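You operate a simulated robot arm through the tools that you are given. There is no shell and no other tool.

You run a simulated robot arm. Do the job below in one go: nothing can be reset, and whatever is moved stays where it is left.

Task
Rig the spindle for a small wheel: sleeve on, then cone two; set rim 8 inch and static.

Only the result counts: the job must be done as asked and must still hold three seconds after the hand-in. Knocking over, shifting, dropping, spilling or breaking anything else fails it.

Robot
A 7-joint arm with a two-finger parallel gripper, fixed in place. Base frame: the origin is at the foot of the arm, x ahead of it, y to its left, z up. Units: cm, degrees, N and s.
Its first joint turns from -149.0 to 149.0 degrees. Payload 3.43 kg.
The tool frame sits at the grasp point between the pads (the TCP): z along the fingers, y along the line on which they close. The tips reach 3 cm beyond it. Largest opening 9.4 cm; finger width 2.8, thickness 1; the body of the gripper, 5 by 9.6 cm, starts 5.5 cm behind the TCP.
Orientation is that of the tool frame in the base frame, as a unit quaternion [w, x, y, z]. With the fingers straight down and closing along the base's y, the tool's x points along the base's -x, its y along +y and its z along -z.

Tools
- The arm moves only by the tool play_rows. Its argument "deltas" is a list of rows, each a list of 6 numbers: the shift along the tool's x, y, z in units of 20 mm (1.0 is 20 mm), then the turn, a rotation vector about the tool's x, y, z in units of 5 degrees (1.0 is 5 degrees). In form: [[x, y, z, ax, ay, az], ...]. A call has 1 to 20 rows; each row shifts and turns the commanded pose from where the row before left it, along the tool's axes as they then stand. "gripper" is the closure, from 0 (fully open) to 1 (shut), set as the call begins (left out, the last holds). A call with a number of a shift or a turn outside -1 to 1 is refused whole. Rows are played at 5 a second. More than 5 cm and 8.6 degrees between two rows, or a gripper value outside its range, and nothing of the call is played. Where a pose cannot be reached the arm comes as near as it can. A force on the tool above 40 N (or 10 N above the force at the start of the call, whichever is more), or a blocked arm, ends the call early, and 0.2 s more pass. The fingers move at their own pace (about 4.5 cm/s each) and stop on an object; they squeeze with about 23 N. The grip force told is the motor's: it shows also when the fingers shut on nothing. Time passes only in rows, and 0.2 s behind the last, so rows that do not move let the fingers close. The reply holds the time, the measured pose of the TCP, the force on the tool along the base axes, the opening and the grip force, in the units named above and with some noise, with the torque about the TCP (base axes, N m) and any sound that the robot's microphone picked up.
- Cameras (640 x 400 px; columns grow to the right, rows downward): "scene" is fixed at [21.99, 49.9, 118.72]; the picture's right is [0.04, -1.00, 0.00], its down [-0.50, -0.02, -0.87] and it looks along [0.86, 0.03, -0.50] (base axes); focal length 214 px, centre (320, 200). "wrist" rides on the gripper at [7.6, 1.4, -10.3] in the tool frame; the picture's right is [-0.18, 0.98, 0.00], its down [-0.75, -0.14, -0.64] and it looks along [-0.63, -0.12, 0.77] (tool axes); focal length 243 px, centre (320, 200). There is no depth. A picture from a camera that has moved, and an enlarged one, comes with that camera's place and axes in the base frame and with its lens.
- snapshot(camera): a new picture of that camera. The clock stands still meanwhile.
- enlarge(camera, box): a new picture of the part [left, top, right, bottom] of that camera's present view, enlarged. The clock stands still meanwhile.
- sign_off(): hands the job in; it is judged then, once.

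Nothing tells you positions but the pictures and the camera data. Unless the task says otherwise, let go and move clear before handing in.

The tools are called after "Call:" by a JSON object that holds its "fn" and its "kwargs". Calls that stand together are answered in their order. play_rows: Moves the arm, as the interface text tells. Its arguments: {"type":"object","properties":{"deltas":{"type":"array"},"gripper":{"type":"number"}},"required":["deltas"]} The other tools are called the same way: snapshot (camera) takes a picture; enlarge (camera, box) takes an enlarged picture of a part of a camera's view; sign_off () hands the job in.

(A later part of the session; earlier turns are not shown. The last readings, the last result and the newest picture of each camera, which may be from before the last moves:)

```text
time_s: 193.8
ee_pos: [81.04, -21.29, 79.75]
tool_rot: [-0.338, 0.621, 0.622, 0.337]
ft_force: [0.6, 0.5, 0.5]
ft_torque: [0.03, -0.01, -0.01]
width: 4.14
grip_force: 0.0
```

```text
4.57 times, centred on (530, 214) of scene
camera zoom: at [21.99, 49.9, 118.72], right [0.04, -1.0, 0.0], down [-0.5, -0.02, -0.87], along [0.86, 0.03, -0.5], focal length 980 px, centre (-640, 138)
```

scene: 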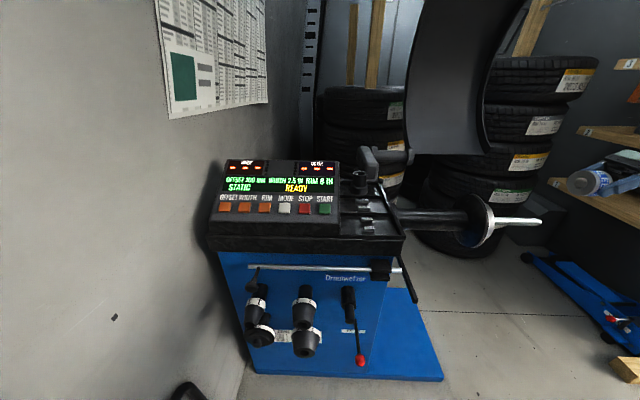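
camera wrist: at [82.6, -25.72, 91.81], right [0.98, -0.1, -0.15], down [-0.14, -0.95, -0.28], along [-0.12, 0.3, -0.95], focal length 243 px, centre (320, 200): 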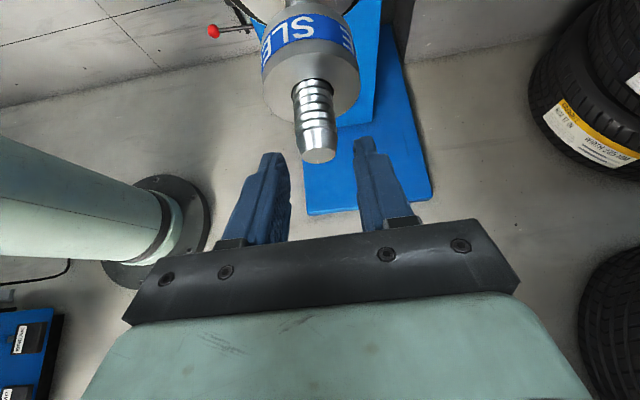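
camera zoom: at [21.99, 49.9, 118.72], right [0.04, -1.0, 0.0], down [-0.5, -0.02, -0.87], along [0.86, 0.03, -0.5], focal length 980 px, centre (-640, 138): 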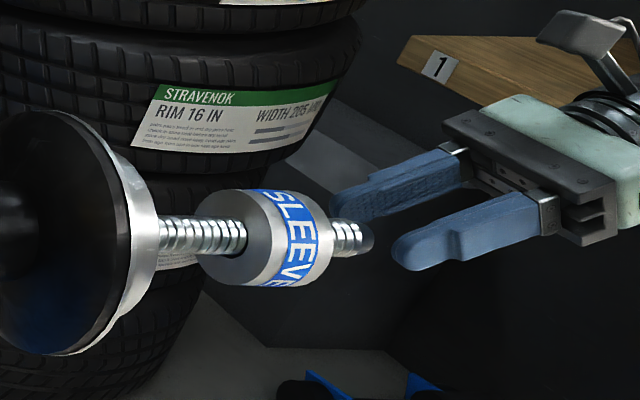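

Fingers straddle the rod. Advancing to the sleeve's face and pushing it inwards.

Call:
{"fn": "play_rows", "kwargs": {"deltas": [[0.136, 0, 0.21, 0, 0, 0], [0.136, 0, 0.21, 0, 0, 0], [0.136, 0, 0.21, 0, 0, 0], [0.136, 0, 0.21, 0, 0, 0], [0.136, 0, 0.21, 0, 0, 0], [0.136, 0, 0.21, 0, 0, 0], [0.136, 0, 0.21, 0, 0, 0], [0.136, 0, 0.21, 0, 0, 0], [0.136, 0, 0.21, 0, 0, 0], [0.136, 0, 0.21, 0, 0, 0], [0.136, 0, 0.21, 0, 0, 0], [0.136, 0, 0.21, 0, 0, 0], [0.136, 0, 0.21, 0, 0, 0], [0.136, 0, 0.21, 0, 0, 0], [0, 0, 0, 0, 0, 0]]}}

Call:
{"fn": "snapshot", "kwargs": {"camera": "wrist"}}

Call:
{"fn": "enlarge", "kwargs": {"camera": "scene", "box": [460, 170, 600, 257]}}

```text
time_s: 197.0
ee_pos: [81.04, -14.51, 79.77]
tool_rot: [-0.338, 0.621, 0.622, 0.337]
ft_force: [-0.5, -0.8, 1.0]
ft_torque: [0.03, -0.01, -0.04]
width: 4.12
grip_force: 0.0
```

```text
taken
camera wrist: at [82.54, -18.86, 91.75], right [0.98, -0.1, -0.15], down [-0.14, -0.95, -0.28], along [-0.12, 0.3, -0.95], focal length 243 px, centre (320, 200)
```

wrist: 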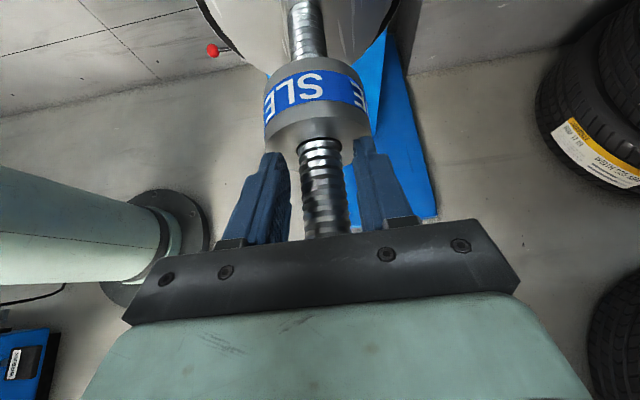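

```text
4.57 times, centred on (530, 214) of scene
camera zoom: at [21.99, 49.9, 118.72], right [0.04, -1.0, 0.0], down [-0.5, -0.02, -0.87], along [0.86, 0.03, -0.5], focal length 980 px, centre (-640, 138)
```

zoom: 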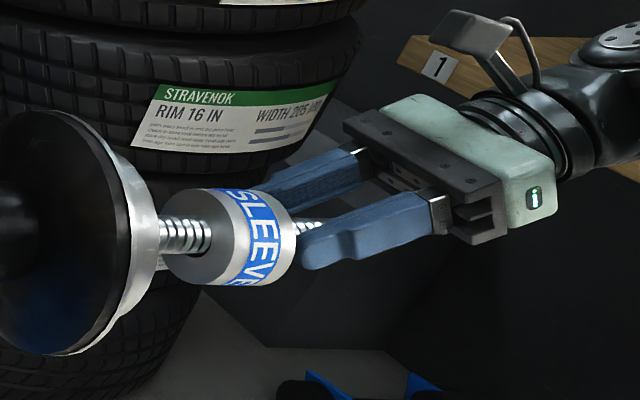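

It's sliding in. Continuing until it seats.

Call:
{"fn": "play_rows", "kwargs": {"deltas": [[0.136, 0, 0.21, 0, 0, 0], [0.136, 0, 0.21, 0, 0, 0], [0.136, 0, 0.21, 0, 0, 0], [0.136, 0, 0.21, 0, 0, 0], [0.136, 0, 0.21, 0, 0, 0], [0.136, 0, 0.21, 0, 0, 0], [0.1, 0, 0.155, 0, 0, 0], [0, 0, 0, 0, 0, 0]]}}

Call:
{"fn": "snapshot", "kwargs": {"camera": "wrist"}}

Call:
{"fn": "enlarge", "kwargs": {"camera": "scene", "box": [460, 170, 600, 257]}}

```text
time_s: 198.8
ee_pos: [80.84, -10.87, 79.74]
tool_rot: [-0.338, 0.621, 0.622, 0.337]
ft_force: [-0.8, -1.9, 0.7]
ft_torque: [0.03, -0.01, -0.08]
width: 4.11
grip_force: 0.1
```

```text
taken
camera wrist: at [82.46, -15.32, 91.66], right [0.98, -0.1, -0.15], down [-0.14, -0.95, -0.28], along [-0.12, 0.3, -0.95], focal length 243 px, centre (320, 200)
```

wrist: 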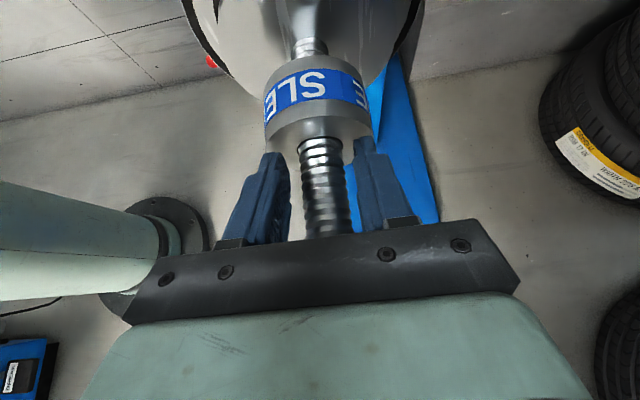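

```text
4.57 times, centred on (530, 214) of scene
camera zoom: at [21.99, 49.9, 118.72], right [0.04, -1.0, 0.0], down [-0.5, -0.02, -0.87], along [0.86, 0.03, -0.5], focal length 980 px, centre (-640, 138)
```

zoom: 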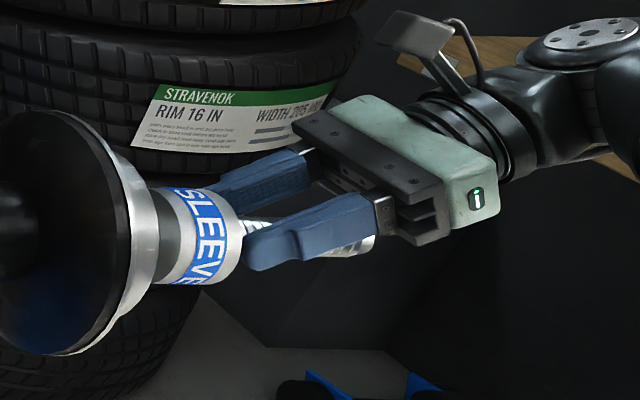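

Call:
{"fn": "play_rows", "kwargs": {"deltas": [[0.082, 0.02, 0.126, 0, 0, 0], [0.082, 0.02, 0.126, 0, 0, 0], [0.082, 0, 0.126, 0, 0, 0], [0.082, 0, 0.126, 0, 0, 0], [0.082, 0, 0.126, 0, 0, 0], [0.082, 0, 0.126, 0, 0, 0], [0, 0, 0, 0, 0, 0]]}}

Call:
{"fn": "enlarge", "kwargs": {"camera": "wrist", "box": [220, 0, 420, 160]}}

```text
time_s: 199.8
ee_pos: [80.94, -10.02, 79.8]
tool_rot: [-0.336, 0.623, 0.622, 0.337]
ft_force: [-3.1, -7.3, 7.9]
ft_torque: [-0.66, 0.02, -0.24]
width: 4.14
grip_force: 0.0
stopped in row 5: the force on the tool passed its limit at 47 N (the readings are from after the stop); the commanded pose is now the measured one
```

```text
2.50 times, centred on (320, 80) of wrist
camera zoom: at [82.48, -14.44, 91.85], right [0.98, -0.1, -0.15], down [-0.14, -0.95, -0.28], along [-0.12, 0.3, -0.95], focal length 606 px, centre (320, 500)
```

zoom: 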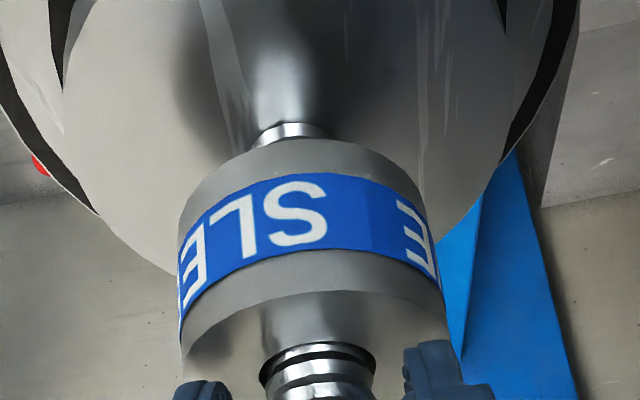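

Pushing stopped with a force spike, but the sleeve still seems some 2–4 cm short of the disc. I'll look closely before pushing again.

Call:
{"fn": "enlarge", "kwargs": {"camera": "scene", "box": [470, 180, 570, 250]}}

Call:
{"fn": "snapshot", "kwargs": {"camera": "scene"}}

Call:
{"fn": "snapshot", "kwargs": {"camera": "wrist"}}

```text
5.71 times, centred on (520, 215) of scene
camera zoom: at [21.99, 49.9, 118.72], right [0.04, -1.0, 0.0], down [-0.5, -0.02, -0.87], along [0.86, 0.03, -0.5], focal length 1226 px, centre (-823, 114)
```

zoom: 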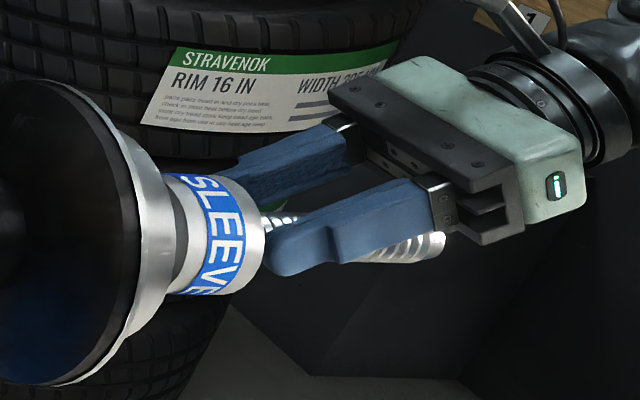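

```text
taken
```

scene: 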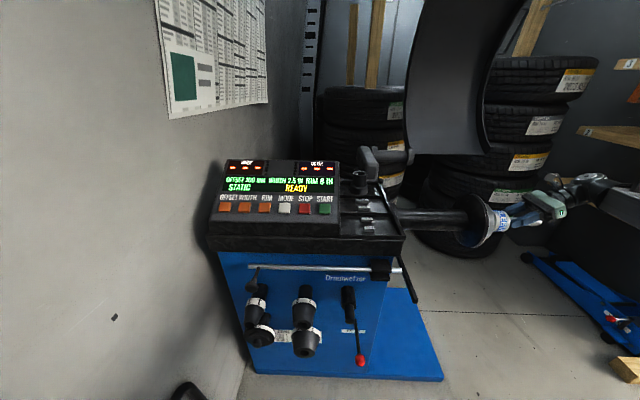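

```text
taken
camera wrist: at [82.48, -14.44, 91.85], right [0.98, -0.1, -0.15], down [-0.14, -0.95, -0.28], along [-0.12, 0.3, -0.95], focal length 243 px, centre (320, 200)
```

wrist: 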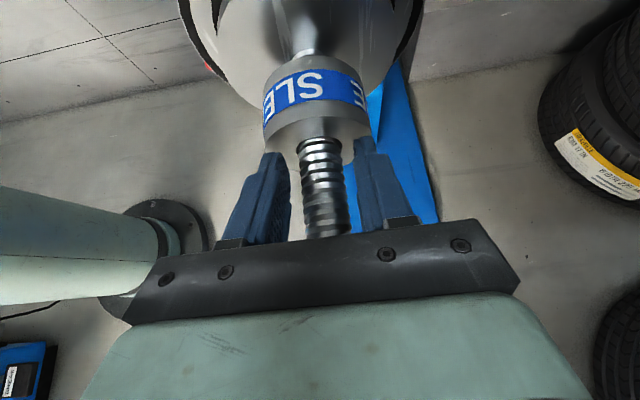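

The torque reading (contact about 8.5 cm behind the TCP, pushing up and back) shows the rod's tip met the gripper body, not the sleeve. I'll back off and steepen the hand so its body stays above the rod, then push again.

Call:
{"fn": "play_rows", "kwargs": {"deltas": [[-0.27, 0.04, -0.42, 0, 0, 0], [-0.27, 0, -0.42, 0, 0, 0], [-0.27, 0, -0.42, 0, 0, 0], [-0.27, 0, -0.42, 0, 0, 0], [0.4, 0, -0.26, 0, 0, 0], [0, 0, 0, 0, -0.8, 0], [0, 0, 0, 0, -0.8, 0], [0, 0, 0, 0, -0.8, 0], [0, 0, 0, 0, -0.8, 0], [0, 0, 0, 0, -0.8, 0], [0, 0, 0, 0, -0.8, 0], [0, 0, 0, 0, 0, 0]]}}

Call:
{"fn": "snapshot", "kwargs": {"camera": "wrist"}}

Call:
{"fn": "enlarge", "kwargs": {"camera": "scene", "box": [460, 150, 600, 250]}}

```text
time_s: 202.4
ee_pos: [81.03, -13.97, 80.77]
tool_rot: [-0.198, 0.679, 0.678, 0.2]
ft_force: [0.6, 0.3, -0.2]
ft_torque: [-0.01, 0.02, 0.02]
width: 4.11
grip_force: 0.1
```

```text
taken
camera wrist: at [82.63, -13.04, 93.54], right [0.98, -0.16, -0.1], down [-0.14, -0.98, 0.13], along [-0.12, -0.12, -0.99], focal length 243 px, centre (320, 200)
```

wrist: 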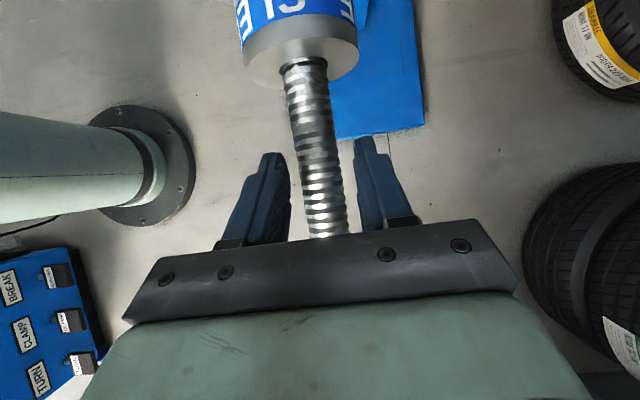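

```text
4.00 times, centred on (530, 200) of scene
camera zoom: at [21.99, 49.9, 118.72], right [0.04, -1.0, 0.0], down [-0.5, -0.02, -0.87], along [0.86, 0.03, -0.5], focal length 858 px, centre (-520, 200)
```

zoom: 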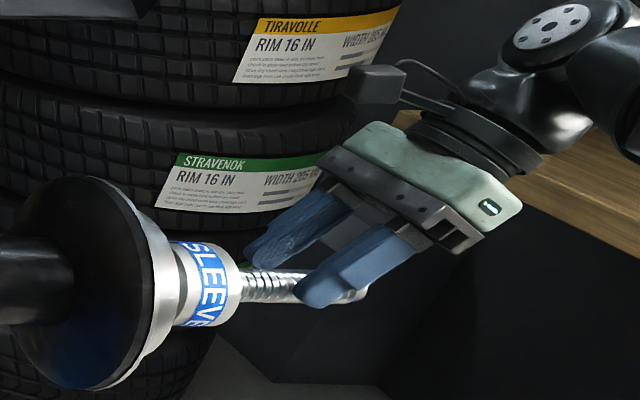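

Now the palm rides above the rod. Pushing again.

Call:
{"fn": "play_rows", "kwargs": {"deltas": [[-0.11, 0, 0.168, 0, 0, 0], [-0.11, 0, 0.168, 0, 0, 0], [0.21, 0, 0.136, 0, 0, 0], [0.21, 0, 0.136, 0, 0, 0], [0.21, 0, 0.136, 0, 0, 0], [0.21, 0, 0.136, 0, 0, 0], [0.21, 0, 0.136, 0, 0, 0], [0.21, 0, 0.136, 0, 0, 0], [0.21, 0, 0.136, 0, 0, 0], [0.21, 0, 0.136, 0, 0, 0], [0.126, 0, 0.082, 0, 0, 0], [0.126, 0, 0.082, 0, 0, 0], [0.126, 0, 0.082, 0, 0, 0], [0.126, 0, 0.082, 0, 0, 0], [0, 0, 0, 0, 0, 0]]}}

Call:
{"fn": "snapshot", "kwargs": {"camera": "wrist"}}

```text
time_s: 205.6
ee_pos: [81.1, -8.96, 79.95]
tool_rot: [-0.2, 0.678, 0.678, 0.2]
ft_force: [0.4, 0.2, 0.0]
ft_torque: [0.02, 0.02, 0.02]
width: 4.12
grip_force: 0.1
```

```text
taken
camera wrist: at [82.61, -7.96, 92.74], right [0.98, -0.16, -0.1], down [-0.14, -0.98, 0.13], along [-0.12, -0.11, -0.99], focal length 243 px, centre (320, 200)
```

wrist: 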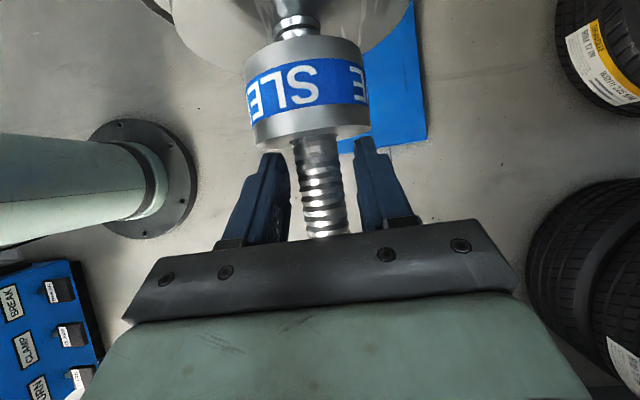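

Call:
{"fn": "play_rows", "kwargs": {"deltas": [[0.126, 0, 0.082, 0, 0, 0], [0.126, 0, 0.082, 0, 0, 0], [0.126, 0, 0.082, 0, 0, 0], [0.126, 0, 0.082, 0, 0, 0], [0.126, 0, 0.082, 0, 0, 0], [0.126, 0, 0.082, 0, 0, 0], [0.126, 0, 0.082, 0, 0, 0], [0.126, 0, 0.082, 0, 0, 0], [0, 0, 0, 0, 0, 0]]}}

Call:
{"fn": "snapshot", "kwargs": {"camera": "wrist"}}

```text
time_s: 207.8
ee_pos: [81.15, -6.92, 79.98]
tool_rot: [-0.197, 0.68, 0.678, 0.198]
ft_force: [-1.5, -9.1, 1.6]
ft_torque: [-0.13, 0.04, 0.21]
width: 4.18
grip_force: 0.6
stopped in row 9: the force on the tool passed its limit at 41 N (the readings are from after the stop); the commanded pose is now the measured one
```

```text
taken
camera wrist: at [82.64, -5.89, 92.68], right [0.98, -0.16, -0.1], down [-0.15, -0.98, 0.14], along [-0.12, -0.12, -0.99], focal length 243 px, centre (320, 200)
```

wrist: 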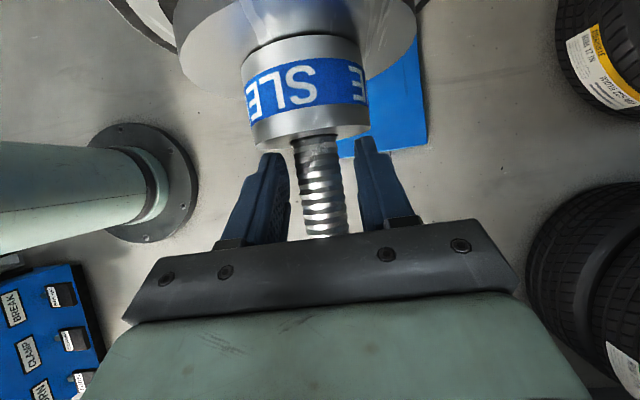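

The sleeve is now seated against the disc. I'll draw the fingers straight up off the rod and check.

Call:
{"fn": "play_rows", "kwargs": {"deltas": [[-0.2, 0, -0.13, 0, 0, 0], [0, 0, -0.4, 0, 0, 0], [0, 0, -0.8, 0, 0, 0], [0, 0, -0.8, 0, 0, 0], [0, 0, -0.8, 0, 0, 0], [0, 0, -0.8, 0, 0, 0], [0, 0, -0.8, 0, 0, 0], [0, 0, -0.8, 0, 0, 0], [0, 0, -0.8, 0, 0, 0], [0, 0, -0.8, 0, 0, 0], [0, 0, -0.8, 0, 0, 0], [0, 0, -0.8, 0, 0, 0], [0, 0, 0, 0, 0, 0]]}}

Call:
{"fn": "snapshot", "kwargs": {"camera": "wrist"}}

Call:
{"fn": "enlarge", "kwargs": {"camera": "scene", "box": [460, 170, 580, 250]}}

```text
time_s: 210.6
ee_pos: [80.99, -16.31, 94.08]
tool_rot: [-0.198, 0.68, 0.677, 0.199]
ft_force: [0.1, 0.1, 0.1]
ft_torque: [0.02, 0.02, 0.01]
width: 4.16
grip_force: 0.0
```

```text
taken
camera wrist: at [82.52, -15.35, 106.9], right [0.98, -0.16, -0.1], down [-0.15, -0.98, 0.14], along [-0.12, -0.12, -0.99], focal length 243 px, centre (320, 200)
```

wrist: 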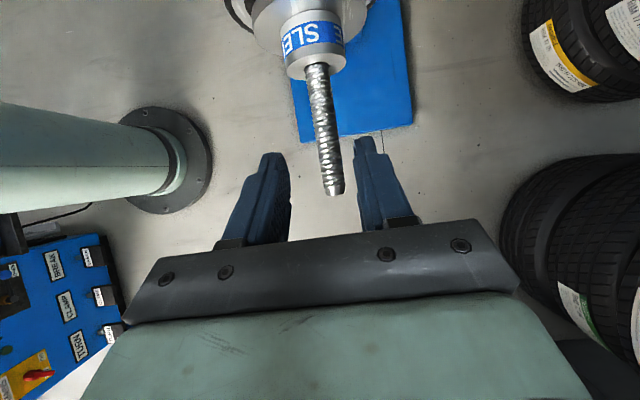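

```text
5.00 times, centred on (520, 210) of scene
camera zoom: at [21.99, 49.9, 118.72], right [0.04, -1.0, 0.0], down [-0.5, -0.02, -0.87], along [0.86, 0.03, -0.5], focal length 1072 px, centre (-680, 150)
```

zoom: 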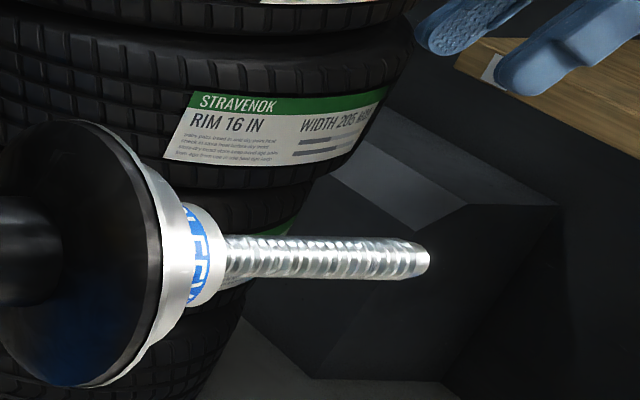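

The sleeve is seated and the hand is clear. Now I'll re-orient the hand in open space, ready to fetch cone 2.

Call:
{"fn": "play_rows", "kwargs": {"deltas": [[-0.304, -0.5, -0.645, 0, 0, 0], [-0.304, -0.5, -0.645, 0, 0, 0], [-0.304, -0.5, -0.645, 0, 0, 0], [-0.304, -0.5, -0.645, 0, 0, 0], [-0.304, -0.5, -0.645, 0, 0, 0], [-0.304, -0.5, -0.645, 0, 0, 0], [-0.304, -0.5, -0.645, 0, 0, 0], [-0.304, -0.5, -0.645, 0, 0, 0], [0, 0, 0, 0, -0.94, 0], [0, 0, 0, 0, -0.94, 0], [0, 0, 0, 0, -0.94, 0], [0, 0, 0, 0, -0.94, 0], [0, 0, 0, 0, -0.94, 0], [0, 0, 0, 0, -0.94, 0], [0, 0, 0, 0, -0.94, 0]], "gripper": 0}}

Call:
{"fn": "play_rows", "kwargs": {"deltas": [[0, 0, 0, 0, 0, -1], [0, 0, 0, 0, 0, -1], [0, 0, 0, 0, 0, -1], [0, 0, 0, 0, 0, -1], [0, 0, 0, 0, 0, -1], [0, 0, 0, 0, 0, -1], [0, 0, 0, 0, 0, -1], [0, 0, 0, 0, 0, -1], [0, 0, 0, 0, 0, -1], [0, 0, 0, 0, 0, -1], [0, 0, 0, 0, 0, -1], [0, 0, 0, 0, 0, -1], [0, 0, 0, 0, 0, -1], [0, 0, 0, 0, 0, -1], [0, 0, 0, 0, 0, -1], [0, 0, 0, 0, 0, -1], [0, 0, 0, 0, 0, -1], [0, 0, 0, 0, 0, -1]]}}

Call:
{"fn": "play_rows", "kwargs": {"deltas": [[0, 0, 0, 0, -0.95, 0], [0, 0, 0, 0, -0.95, 0], [0, 0, 0, 0, -0.95, 0], [0, 0, 0, 0, -0.95, 0], [0, 0, 0, 0, -0.95, 0], [0, 0, 0, 0, -0.95, 0], [0, 0, 0, 0, -0.9, 0]]}}

```text
time_s: 213.8
ee_pos: [72.95, -25.91, 100.09]
tool_rot: [0.004, 0.708, 0.706, -0.002]
ft_force: [0.2, -0.3, 0.0]
ft_torque: [0.02, -0.04, -0.03]
width: 9.38
grip_force: 0.1
```

```text
time_s: 217.6
ee_pos: [73.09, -25.88, 100.16]
tool_rot: [0.001, 0.0, 1.0, -0.003]
ft_force: [0.1, -0.6, -0.6]
ft_torque: [-0.02, -0.01, -0.02]
width: 9.4
grip_force: 0.1
```

```text
time_s: 219.2
ee_pos: [73.1, -25.89, 100.07]
tool_rot: [0.285, 0.001, 0.958, -0.004]
ft_force: [-0.6, -0.4, -0.7]
ft_torque: [0.0, 0.0, 0.0]
width: 9.39
grip_force: 0.1
```

Correctly oriented. Travelling back high over the machine to cone 2.

Call:
{"fn": "play_rows", "kwargs": {"deltas": [[0.066, 1, -0.043, 0, 0, 0], [0.066, 1, -0.043, 0, 0, 0], [0.066, 1, -0.043, 0, 0, 0], [0.066, 1, -0.043, 0, 0, 0], [0.066, 1, -0.043, 0, 0, 0], [0.066, 1, -0.043, 0, 0, 0], [0.066, 1, -0.043, 0, 0, 0], [0.066, 1, -0.043, 0, 0, 0], [0.066, 1, -0.043, 0, 0, 0], [0.066, 1, -0.043, 0, 0, 0], [0.066, 1, -0.043, 0, 0, 0], [0.066, 1, -0.043, 0, 0, 0], [0.066, 1, -0.043, 0, 0, 0], [0.066, 1, -0.043, 0, 0, 0], [0.066, 1, -0.043, 0, 0, 0], [0.066, 1, -0.043, 0, 0, 0], [0.066, 1, -0.043, 0, 0, 0], [0.066, 1, -0.043, 0, 0, 0], [0.066, 1, -0.043, 0, 0, 0]]}}

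Call:
{"fn": "play_rows", "kwargs": {"deltas": [[0.305, 0.909, -0.1985, 0, 0, 0], [0.305, 0.909, -0.1985, 0, 0, 0], [0.305, 0.909, -0.1985, 0, 0, 0], [0.305, 0.909, -0.1985, 0, 0, 0], [0.305, 0.909, -0.1985, 0, 0, 0], [0.305, 0.909, -0.1985, 0, 0, 0], [0.305, 0.909, -0.1985, 0, 0, 0], [0.305, 0.909, -0.1985, 0, 0, 0], [0.305, 0.909, -0.1985, 0, 0, 0], [0.305, 0.909, -0.1985, 0, 0, 0], [0.305, 0.909, -0.1985, 0, 0, 0], [0.629, 0.875, -0.41, 0, 0, 0], [0.629, 0.875, -0.41, 0, 0, 0], [0.629, 0.875, -0.41, 0, 0, 0], [0.629, 0.875, -0.41, 0, 0, 0], [0.629, 0.875, -0.41, 0, 0, 0], [0.629, 0.875, -0.41, 0, 0, 0], [0.629, 0.875, -0.41, 0, 0, 0], [0.629, 0.875, -0.41, 0, 0, 0]]}}

Call:
{"fn": "play_rows", "kwargs": {"deltas": [[0, 0.95, 0, 0, 0, 0], [0, 0.95, 0, 0, 0, 0], [0, 0.95, 0, 0, 0, 0], [0, 0.95, 0, 0, 0, 0], [0, 0.95, 0, 0, 0, 0], [0.528, 0, 0.81, 0, 0, 0], [0.528, 0, 0.81, 0, 0, 0], [0.528, 0, 0.81, 0, 0, 0], [0.528, 0, 0.81, 0, 0, 0], [0.528, 0, 0.81, 0, 0, 0], [0.528, 0, 0.81, 0, 0, 0], [0.528, 0, 0.81, 0, 0, 0], [0.528, 0, 0.81, 0, 0, 0], [0.528, 0, 0.81, 0, 0, 0], [0.528, 0, 0.81, 0, 0, 0], [0.528, 0, 0.81, 0, 0, 0], [0.528, 0, 0.81, 0, 0, 0], [0.528, 0, 0.81, 0, 0, 0], [0, 0, 0, 0, 0, 0]]}}

Call:
{"fn": "snapshot", "kwargs": {"camera": "wrist"}}

Call:
{"fn": "snapshot", "kwargs": {"camera": "scene"}}

```text
time_s: 223.2
ee_pos: [70.47, 12.19, 100.17]
tool_rot: [0.284, 0.002, 0.959, -0.003]
ft_force: [-0.9, 1.1, 0.0]
ft_torque: [0.01, -0.02, -0.04]
width: 9.41
grip_force: 0.1
```

```text
time_s: 227.2
ee_pos: [50.43, 46.29, 99.9]
tool_rot: [0.284, 0.001, 0.959, -0.004]
ft_force: [0.2, -0.6, -0.3]
ft_torque: [0.01, -0.04, 0.04]
width: 9.4
grip_force: 0.0
```

```text
time_s: 231.2
ee_pos: [50.19, 55.53, 74.43]
tool_rot: [0.285, 0.001, 0.959, -0.003]
ft_force: [0.3, 0.9, 0.2]
ft_torque: [0.02, -0.01, -0.02]
width: 9.4
grip_force: 0.0
```

```text
taken
camera wrist: at [38.33, 57.08, 78.88], right [0.16, 0.98, 0.09], down [0.28, -0.14, 0.95], along [0.95, -0.12, -0.3], focal length 243 px, centre (320, 200)
```

wrist: 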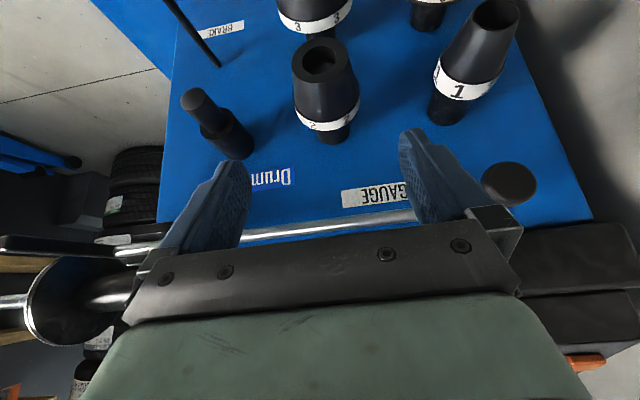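

```text
taken
```

scene: 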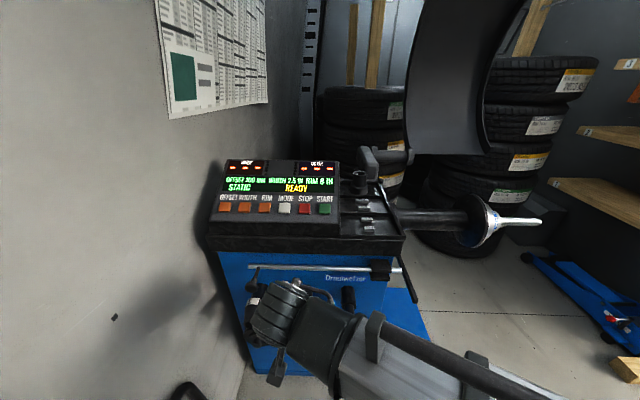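

Call:
{"fn": "enlarge", "kwargs": {"camera": "wrist", "box": [250, 20, 410, 160]}}

```text
2.86 times, centred on (330, 90) of wrist
camera zoom: at [38.33, 57.08, 78.88], right [0.16, 0.98, 0.09], down [0.28, -0.14, 0.95], along [0.95, -0.12, -0.3], focal length 693 px, centre (291, 514)
```

zoom: 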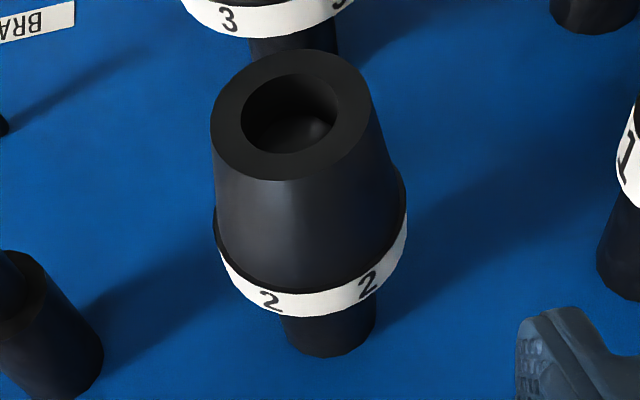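

Cone 2 sits about 0.6 cm toward +y of the hand's centre. I'll shift over and move in closer to refine.

Call:
{"fn": "play_rows", "kwargs": {"deltas": [[-0.046, 0.07, 0.775, 0, 0, 0], [-0.046, 0.07, 0.775, 0, 0, 0], [-0.046, 0.07, 0.775, 0, 0, 0], [-0.046, 0.07, 0.775, 0, 0, 0], [0, 0, 0, 0, 0, 0]]}}

Call:
{"fn": "snapshot", "kwargs": {"camera": "wrist"}}

Call:
{"fn": "enlarge", "kwargs": {"camera": "wrist", "box": [220, 20, 420, 200]}}

```text
time_s: 232.4
ee_pos: [53.99, 56.11, 69.49]
tool_rot: [0.286, 0.001, 0.958, -0.003]
ft_force: [0.8, 0.2, 0.3]
ft_torque: [0.0, 0.01, -0.01]
width: 9.4
grip_force: 0.0
```

```text
taken
camera wrist: at [42.08, 57.74, 73.91], right [0.16, 0.98, 0.09], down [0.28, -0.14, 0.95], along [0.95, -0.12, -0.3], focal length 243 px, centre (320, 200)
```

wrist: 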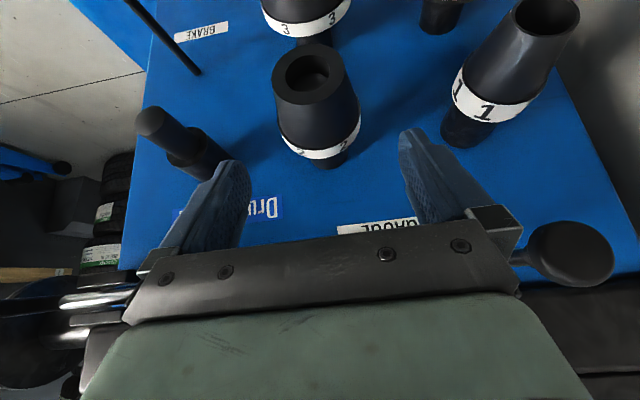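

```text
2.22 times, centred on (320, 110) of wrist
camera zoom: at [42.08, 57.74, 73.91], right [0.16, 0.98, 0.09], down [0.28, -0.14, 0.95], along [0.95, -0.12, -0.3], focal length 539 px, centre (320, 400)
```

zoom: 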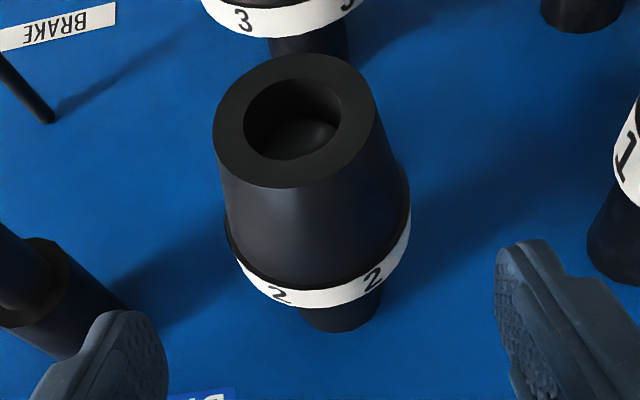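

Centred now (y≈56.0). Sliding down around the white band.

Call:
{"fn": "play_rows", "kwargs": {"deltas": [[0, 0, 0.7, 0, 0, 0], [0, 0, 0.7, 0, 0, 0], [0, 0, 0.7, 0, 0, 0], [0, 0, 0.6, 0, 0, 0], [0, 0, 0, 0, 0, 0]]}}

Call:
{"fn": "snapshot", "kwargs": {"camera": "wrist"}}

Call:
{"fn": "enlarge", "kwargs": {"camera": "scene", "box": [230, 250, 400, 370]}}

```text
time_s: 233.6
ee_pos: [56.99, 55.95, 65.14]
tool_rot: [0.285, 0.001, 0.959, -0.004]
ft_force: [-0.4, -0.4, -0.7]
ft_torque: [0.01, -0.02, -0.03]
width: 9.41
grip_force: 0.0
```

```text
taken
camera wrist: at [45.04, 57.55, 69.51], right [0.16, 0.98, 0.09], down [0.28, -0.14, 0.95], along [0.95, -0.12, -0.3], focal length 243 px, centre (320, 200)
```

wrist: 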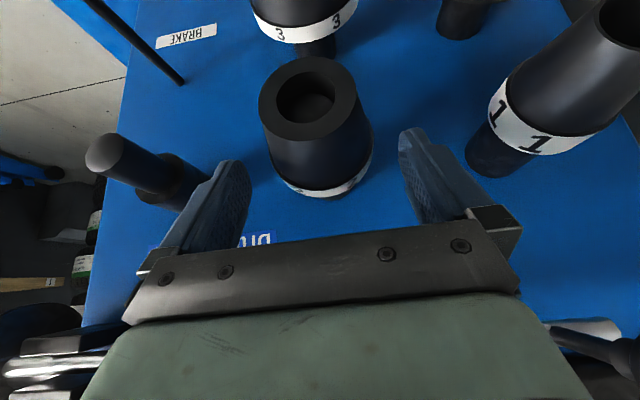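

```text
3.33 times, centred on (315, 310) of scene
camera zoom: at [21.99, 49.9, 118.72], right [0.04, -1.0, 0.0], down [-0.5, -0.02, -0.87], along [0.86, 0.03, -0.5], focal length 715 px, centre (337, -167)
```

zoom: 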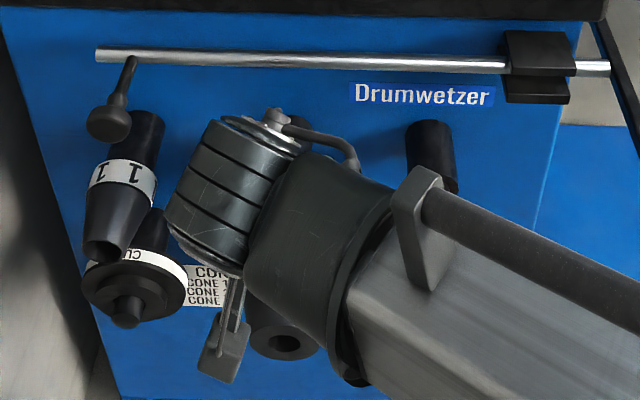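

Call:
{"fn": "play_rows", "kwargs": {"deltas": [[0.03, 0.03, 0.5, 0, 0, 0], [0.03, 0.03, 0.5, 0, 0, 0], [0.03, 0, 0.37, 0, 0, 0], [0, 0, 0, 0, 0, 0]]}}

Call:
{"fn": "snapshot", "kwargs": {"camera": "wrist"}}

```text
time_s: 234.6
ee_pos: [58.28, 55.97, 62.89]
tool_rot: [0.285, 0.001, 0.959, -0.003]
ft_force: [0.8, 0.5, -0.4]
ft_torque: [0.0, 0.02, 0.04]
width: 9.39
grip_force: 0.1
```

```text
taken
camera wrist: at [46.38, 57.55, 67.24], right [0.16, 0.98, 0.09], down [0.28, -0.14, 0.95], along [0.95, -0.12, -0.3], focal length 243 px, centre (320, 200)
```

wrist: 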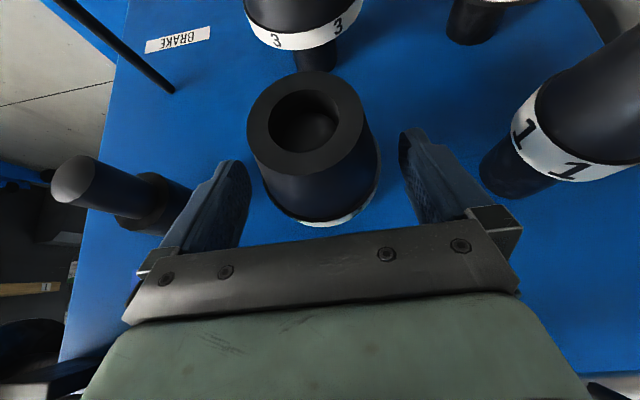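

Centred within about 1 mm. Nudge and close on the band.

Call:
{"fn": "play_rows", "kwargs": {"deltas": [[0, 0.05, 0, 0, 0, 0], [0, 0, 0, 0, 0, 0]]}}

Call:
{"fn": "play_rows", "kwargs": {"deltas": [[0, 0, 0, 0, 0, 0], [0, 0, 0, 0, 0, 0], [0, 0, 0, 0, 0, 0], [0, 0, 0, 0, 0, 0], [0, 0, 0, 0, 0, 0]], "gripper": 1}}

Call:
{"fn": "snapshot", "kwargs": {"camera": "wrist"}}

```text
time_s: 235.2
ee_pos: [58.21, 56.22, 62.79]
tool_rot: [0.285, 0.001, 0.959, -0.003]
ft_force: [-0.3, 0.4, 0.7]
ft_torque: [0.0, 0.02, 0.01]
width: 9.39
grip_force: 0.0
```

```text
time_s: 236.4
ee_pos: [58.26, 55.97, 62.83]
tool_rot: [0.286, 0.002, 0.958, -0.005]
ft_force: [0.8, -9.6, 0.5]
ft_torque: [-0.23, -0.05, -0.13]
width: 6.99
grip_force: 23.0
```

```text
taken
camera wrist: at [46.33, 57.6, 67.2], right [0.16, 0.98, 0.09], down [0.28, -0.14, 0.95], along [0.95, -0.12, -0.3], focal length 243 px, centre (320, 200)
```

wrist: 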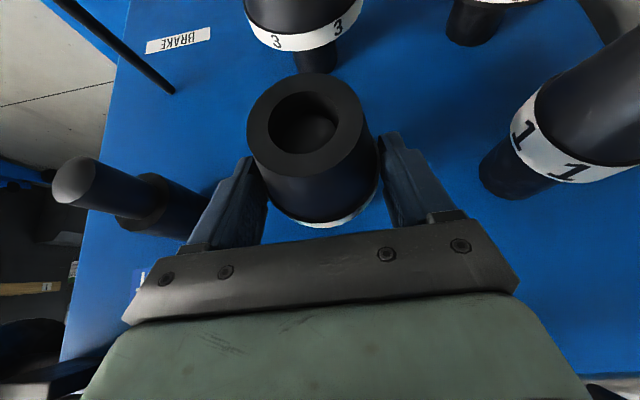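

Gripped at 6.99 cm with only a mild side force. Easing y slightly, then pulling out along −x.

Call:
{"fn": "play_rows", "kwargs": {"deltas": [[0, -0.03, 0, 0, 0, 0], [0, 0, 0, 0, 0, 0]]}}

Call:
{"fn": "play_rows", "kwargs": {"deltas": [[0.1, 0, -0.065, 0, 0, 0], [0.15, 0, -0.1, 0, 0, 0], [0.15, 0, -0.1, 0, 0, 0], [0.15, 0, -0.1, 0, 0, 0], [0, 0, 0, 0, 0, 0]]}}

Call:
{"fn": "snapshot", "kwargs": {"camera": "wrist"}}

```text
time_s: 237.0
ee_pos: [58.11, 56.05, 62.68]
tool_rot: [0.285, 0.001, 0.959, -0.004]
ft_force: [0.7, -13.6, 0.0]
ft_torque: [-0.26, -0.38, -0.16]
width: 6.99
grip_force: 23.3
```

```text
time_s: 238.2
ee_pos: [56.95, 55.91, 62.79]
tool_rot: [0.286, 0.0, 0.958, -0.004]
ft_force: [-0.8, -13.0, 6.8]
ft_torque: [-0.25, -0.29, 0.08]
width: 7.0
grip_force: 23.1
```

```text
taken
camera wrist: at [44.96, 57.58, 67.18], right [0.16, 0.98, 0.09], down [0.28, -0.14, 0.95], along [0.95, -0.12, -0.3], focal length 243 px, centre (320, 200)
```

wrist: 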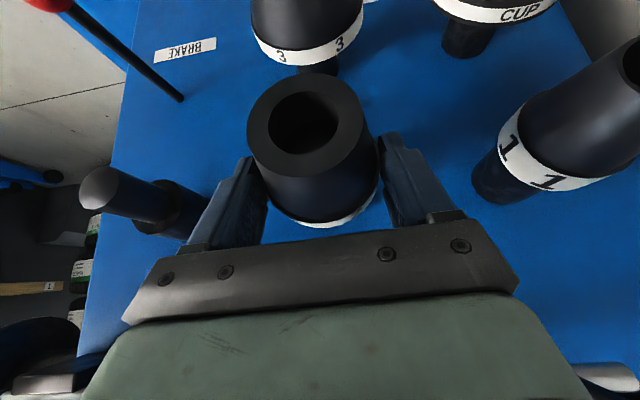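

Call:
{"fn": "play_rows", "kwargs": {"deltas": [[0.15, -0.04, -0.12, 0, 0, 0], [0.15, -0.03, -0.12, 0, 0, 0], [0.2, 0, -0.13, 0, 0, 0], [0.2, 0, -0.13, 0, 0, 0], [0, 0, 0, 0, 0, 0]]}}

```text
time_s: 239.4
ee_pos: [55.09, 56.02, 62.77]
tool_rot: [0.285, 0.001, 0.959, -0.003]
ft_force: [-0.2, -12.0, 10.0]
ft_torque: [-0.24, 0.35, -0.2]
width: 7.0
grip_force: 22.6
```

Call:
{"fn": "play_rows", "kwargs": {"deltas": [[-0.04, -0.05, -0.06, 0, 0, 0], [0, -0.03, 0, 0, 0, 0], [0, 0, 0, 0, 0, 0]]}}

```text
time_s: 240.2
ee_pos: [55.3, 56.09, 62.75]
tool_rot: [0.284, 0.0, 0.959, -0.002]
ft_force: [-1.0, 5.5, -4.5]
ft_torque: [0.1, 0.14, 0.06]
width: 7.0
grip_force: 22.9
```

Forces are small now. Continuing the pull until the cone clears its peg.

Call:
{"fn": "play_rows", "kwargs": {"deltas": [[0.2, 0.01, -0.13, 0, 0, 0], [0.25, 0, -0.163, 0, 0, 0], [0.25, 0, -0.163, 0, 0, 0], [0.25, 0, -0.163, 0, 0, 0], [0.25, 0, -0.163, 0, 0, 0], [0.2, 0, -0.13, 0, 0, 0], [0, 0, 0, 0, 0, 0]]}}

Call:
{"fn": "snapshot", "kwargs": {"camera": "wrist"}}

Call:
{"fn": "enlarge", "kwargs": {"camera": "scene", "box": [230, 250, 400, 370]}}

```text
time_s: 241.8
ee_pos: [51.78, 55.85, 63.07]
tool_rot: [0.285, 0.0, 0.959, -0.004]
ft_force: [-0.4, 0.5, -0.2]
ft_torque: [0.01, -0.01, -0.02]
width: 6.97
grip_force: 22.7
```

```text
taken
camera wrist: at [39.86, 57.47, 67.38], right [0.16, 0.98, 0.09], down [0.28, -0.14, 0.95], along [0.95, -0.12, -0.3], focal length 243 px, centre (320, 200)
```

wrist: 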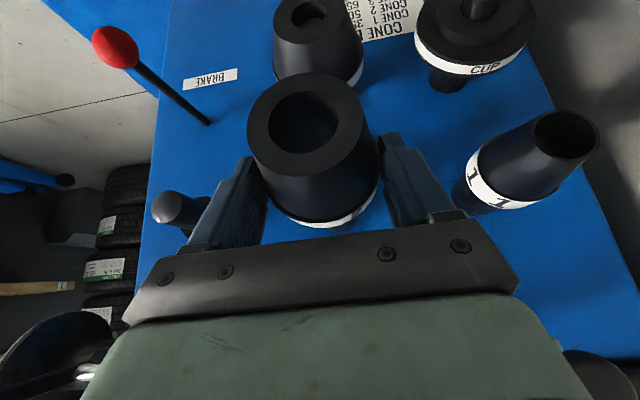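

```text
3.33 times, centred on (315, 310) of scene
camera zoom: at [21.99, 49.9, 118.72], right [0.04, -1.0, 0.0], down [-0.5, -0.02, -0.87], along [0.86, 0.03, -0.5], focal length 715 px, centre (337, -167)
```

zoom: 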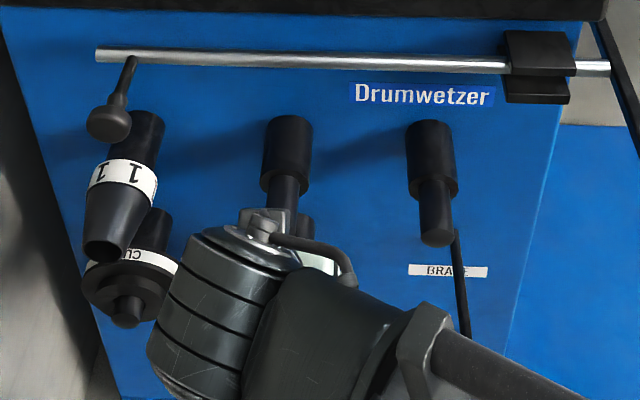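

The cone looks clear of the peg, but the weight isn't showing. I'll pull a bit more and read again.

Call:
{"fn": "play_rows", "kwargs": {"deltas": [[0.1, 0, -0.065, 0, 0, 0], [0.15, 0, -0.1, 0, 0, 0], [0.1, 0, -0.065, 0, 0, 0], [0, 0, 0, 0, 0, 0], [0, 0, 0, 0, 0, 0]]}}

Call:
{"fn": "play_rows", "kwargs": {"deltas": [[-0.05, 0, -0.08, 0, 0, 0], [-0.1, 0, -0.15, 0, 0, 0], [-0.05, 0, -0.08, 0, 0, 0], [0, 0, 0, 0, 0, 0], [0, 0, 0, 0, 0, 0]]}}

Call:
{"fn": "snapshot", "kwargs": {"camera": "wrist"}}

```text
time_s: 243.0
ee_pos: [50.92, 55.87, 63.0]
tool_rot: [0.285, 0.001, 0.958, -0.003]
ft_force: [0.3, -0.7, -9.7]
ft_torque: [-0.01, -0.01, 0.02]
width: 6.99
grip_force: 22.7
```

```text
time_s: 244.2
ee_pos: [50.96, 56.13, 63.64]
tool_rot: [0.285, 0.001, 0.959, -0.003]
ft_force: [0.7, -0.3, -10.2]
ft_torque: [0.0, -0.03, 0.0]
width: 6.99
grip_force: 23.3
```

```text
taken
camera wrist: at [39.07, 57.6, 68.08], right [0.16, 0.98, 0.09], down [0.28, -0.14, 0.95], along [0.95, -0.12, -0.3], focal length 243 px, centre (320, 200)
```

wrist: 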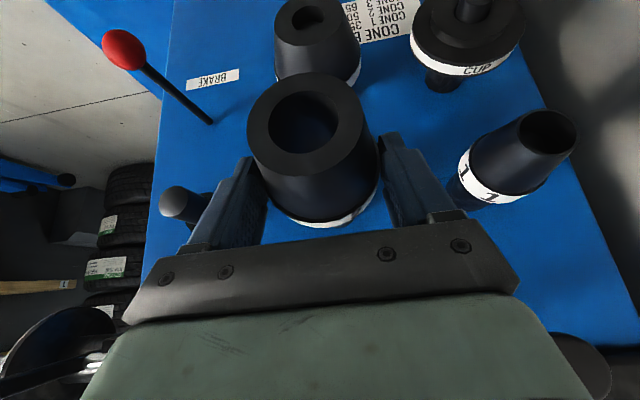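

The full weight, about 10 N, is now in hand and steady. Lifting gently with ramps.

Call:
{"fn": "play_rows", "kwargs": {"deltas": [[-0.03, 0, -0.04, 0, 0, 0], [-0.06, 0, -0.09, 0, 0, 0], [-0.11, 0, -0.17, 0, 0, 0], [-0.16, 0, -0.25, 0, 0, 0], [-0.2, 0, -0.31, 0, 0, 0], [-0.2, 0, -0.31, 0, 0, 0], [-0.2, 0, -0.31, 0, 0, 0], [-0.2, 0, -0.31, 0, 0, 0], [-0.2, 0, -0.31, 0, 0, 0], [-0.2, 0, -0.31, 0, 0, 0], [-0.16, 0, -0.25, 0, 0, 0], [-0.11, 0, -0.17, 0, 0, 0], [-0.06, 0, -0.09, 0, 0, 0], [-0.03, 0, -0.04, 0, 0, 0]]}}

Call:
{"fn": "snapshot", "kwargs": {"camera": "wrist"}}

```text
time_s: 247.2
ee_pos: [51.14, 55.94, 70.69]
tool_rot: [0.285, 0.001, 0.959, -0.003]
ft_force: [0.1, -0.8, -10.4]
ft_torque: [-0.02, 0.01, -0.02]
width: 6.98
grip_force: 23.1
```

```text
taken
camera wrist: at [39.16, 57.51, 75.16], right [0.16, 0.98, 0.09], down [0.28, -0.14, 0.95], along [0.95, -0.12, -0.3], focal length 243 px, centre (320, 200)
```

wrist: 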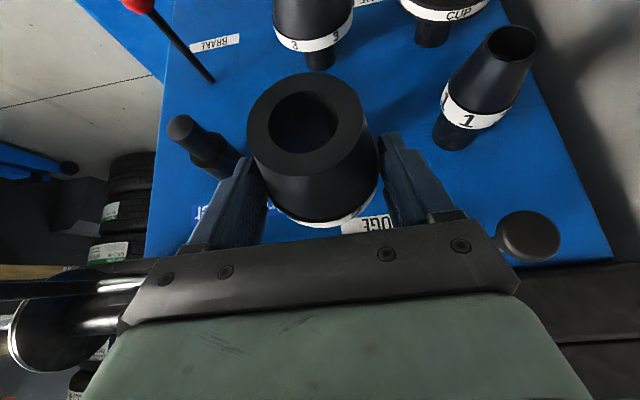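

No slip. Up the rest of the way.

Call:
{"fn": "play_rows", "kwargs": {"deltas": [[-0.03, 0, -0.04, 0, 0, 0], [-0.06, 0, -0.09, 0, 0, 0], [-0.11, 0, -0.17, 0, 0, 0], [-0.17, 0, -0.26, 0, 0, 0], [-0.22, 0, -0.34, 0, 0, 0], [-0.27, 0, -0.42, 0, 0, 0], [-0.27, 0, -0.42, 0, 0, 0], [-0.27, 0, -0.42, 0, 0, 0], [-0.27, 0, -0.42, 0, 0, 0], [-0.27, 0, -0.42, 0, 0, 0], [-0.27, 0, -0.42, 0, 0, 0], [-0.27, 0, -0.42, 0, 0, 0], [-0.27, 0, -0.42, 0, 0, 0], [-0.27, 0, -0.42, 0, 0, 0], [-0.22, 0, -0.34, 0, 0, 0], [-0.17, 0, -0.26, 0, 0, 0], [-0.11, 0, -0.17, 0, 0, 0], [-0.06, 0, -0.09, 0, 0, 0], [-0.03, 0, -0.04, 0, 0, 0]]}}

Call:
{"fn": "play_rows", "kwargs": {"deltas": [[-0.03, 0, -0.04, 0, 0, 0], [-0.06, 0, -0.09, 0, 0, 0], [-0.11, 0, -0.17, 0, 0, 0], [-0.17, 0, -0.26, 0, 0, 0], [-0.22, 0, -0.34, 0, 0, 0], [-0.27, 0, -0.42, 0, 0, 0], [-0.27, 0, -0.42, 0, 0, 0], [-0.27, 0, -0.42, 0, 0, 0], [-0.27, 0, -0.42, 0, 0, 0], [-0.27, 0, -0.42, 0, 0, 0], [-0.27, 0, -0.42, 0, 0, 0], [-0.27, 0, -0.42, 0, 0, 0], [-0.27, 0, -0.42, 0, 0, 0], [-0.22, 0, -0.34, 0, 0, 0], [-0.17, 0, -0.26, 0, 0, 0], [-0.11, 0, -0.17, 0, 0, 0], [-0.06, 0, -0.09, 0, 0, 0], [-0.03, 0, -0.04, 0, 0, 0]]}}

Call:
{"fn": "snapshot", "kwargs": {"camera": "wrist"}}

```text
time_s: 251.2
ee_pos: [51.08, 56.02, 84.09]
tool_rot: [0.285, 0.001, 0.959, -0.004]
ft_force: [0.8, -0.5, -9.2]
ft_torque: [0.0, -0.02, -0.01]
width: 6.97
grip_force: 22.3
```

```text
time_s: 255.0
ee_pos: [50.85, 56.06, 96.3]
tool_rot: [0.285, 0.001, 0.958, -0.004]
ft_force: [-0.4, 0.0, -9.9]
ft_torque: [0.01, -0.03, 0.0]
width: 6.98
grip_force: 23.4
```

```text
taken
camera wrist: at [38.98, 57.7, 100.64], right [0.16, 0.98, 0.09], down [0.28, -0.14, 0.95], along [0.95, -0.12, -0.3], focal length 243 px, centre (320, 200)
```

wrist: 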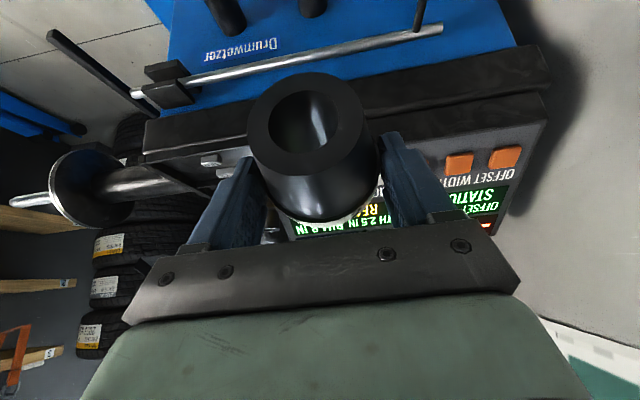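

Secure. Moving round toward the spindle in ramped legs.

Call:
{"fn": "play_rows", "kwargs": {"deltas": [[-0.01, -0.04, -0.01, 0, 0, 0], [-0.03, -0.1, -0.02, 0, 0, 0], [-0.05, -0.2, -0.045, 0, 0, 0], [-0.08, -0.3, -0.067, 0, 0, 0], [-0.105, -0.395, -0.089, 0, 0, 0], [-0.105, -0.395, -0.089, 0, 0, 0], [-0.105, -0.395, -0.089, 0, 0, 0], [-0.105, -0.395, -0.089, 0, 0, 0], [-0.105, -0.395, -0.089, 0, 0, 0], [-0.105, -0.395, -0.089, 0, 0, 0], [-0.105, -0.395, -0.089, 0, 0, 0], [-0.105, -0.395, -0.089, 0, 0, 0], [-0.105, -0.395, -0.089, 0, 0, 0], [-0.105, -0.395, -0.089, 0, 0, 0], [-0.105, -0.395, -0.089, 0, 0, 0], [-0.105, -0.395, -0.089, 0, 0, 0], [-0.08, -0.3, -0.067, 0, 0, 0], [-0.05, -0.2, -0.045, 0, 0, 0], [-0.03, -0.1, -0.02, 0, 0, 0], [-0.01, -0.04, -0.01, 0, 0, 0]]}}

Call:
{"fn": "play_rows", "kwargs": {"deltas": [[-0.033, -0.056, 0.02, 0, 0, 0], [-0.08, -0.14, 0.05, 0, 0, 0], [-0.165, -0.28, 0.107, 0, 0, 0], [-0.25, -0.42, 0.16, 0, 0, 0], [-0.33, -0.56, 0.215, 0, 0, 0], [-0.33, -0.56, 0.215, 0, 0, 0], [-0.33, -0.56, 0.215, 0, 0, 0], [-0.33, -0.56, 0.215, 0, 0, 0], [-0.33, -0.56, 0.215, 0, 0, 0], [-0.33, -0.56, 0.215, 0, 0, 0], [-0.33, -0.56, 0.215, 0, 0, 0], [-0.33, -0.56, 0.215, 0, 0, 0], [-0.33, -0.56, 0.215, 0, 0, 0], [-0.33, -0.56, 0.215, 0, 0, 0], [-0.33, -0.56, 0.215, 0, 0, 0], [-0.33, -0.56, 0.215, 0, 0, 0], [-0.25, -0.42, 0.16, 0, 0, 0], [-0.165, -0.28, 0.107, 0, 0, 0], [-0.08, -0.14, 0.05, 0, 0, 0], [-0.033, -0.056, 0.02, 0, 0, 0]]}}

Call:
{"fn": "snapshot", "kwargs": {"camera": "wrist"}}

```text
time_s: 259.2
ee_pos: [52.04, 43.99, 100.27]
tool_rot: [0.286, 0.001, 0.958, -0.003]
ft_force: [0.4, 0.0, -10.2]
ft_torque: [0.01, -0.01, 0.03]
width: 6.98
grip_force: 23.1
```

```text
time_s: 263.4
ee_pos: [63.84, 27.06, 100.41]
tool_rot: [0.284, 0.001, 0.959, -0.003]
ft_force: [-0.4, -0.9, -9.4]
ft_torque: [0.0, 0.0, 0.0]
width: 6.99
grip_force: 22.7
```

```text
taken
camera wrist: at [51.99, 28.65, 104.88], right [0.16, 0.98, 0.09], down [0.28, -0.14, 0.95], along [0.95, -0.12, -0.3], focal length 243 px, centre (320, 200)
```

wrist: 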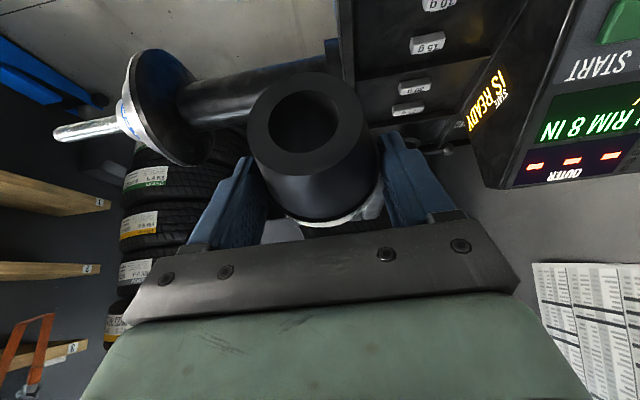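

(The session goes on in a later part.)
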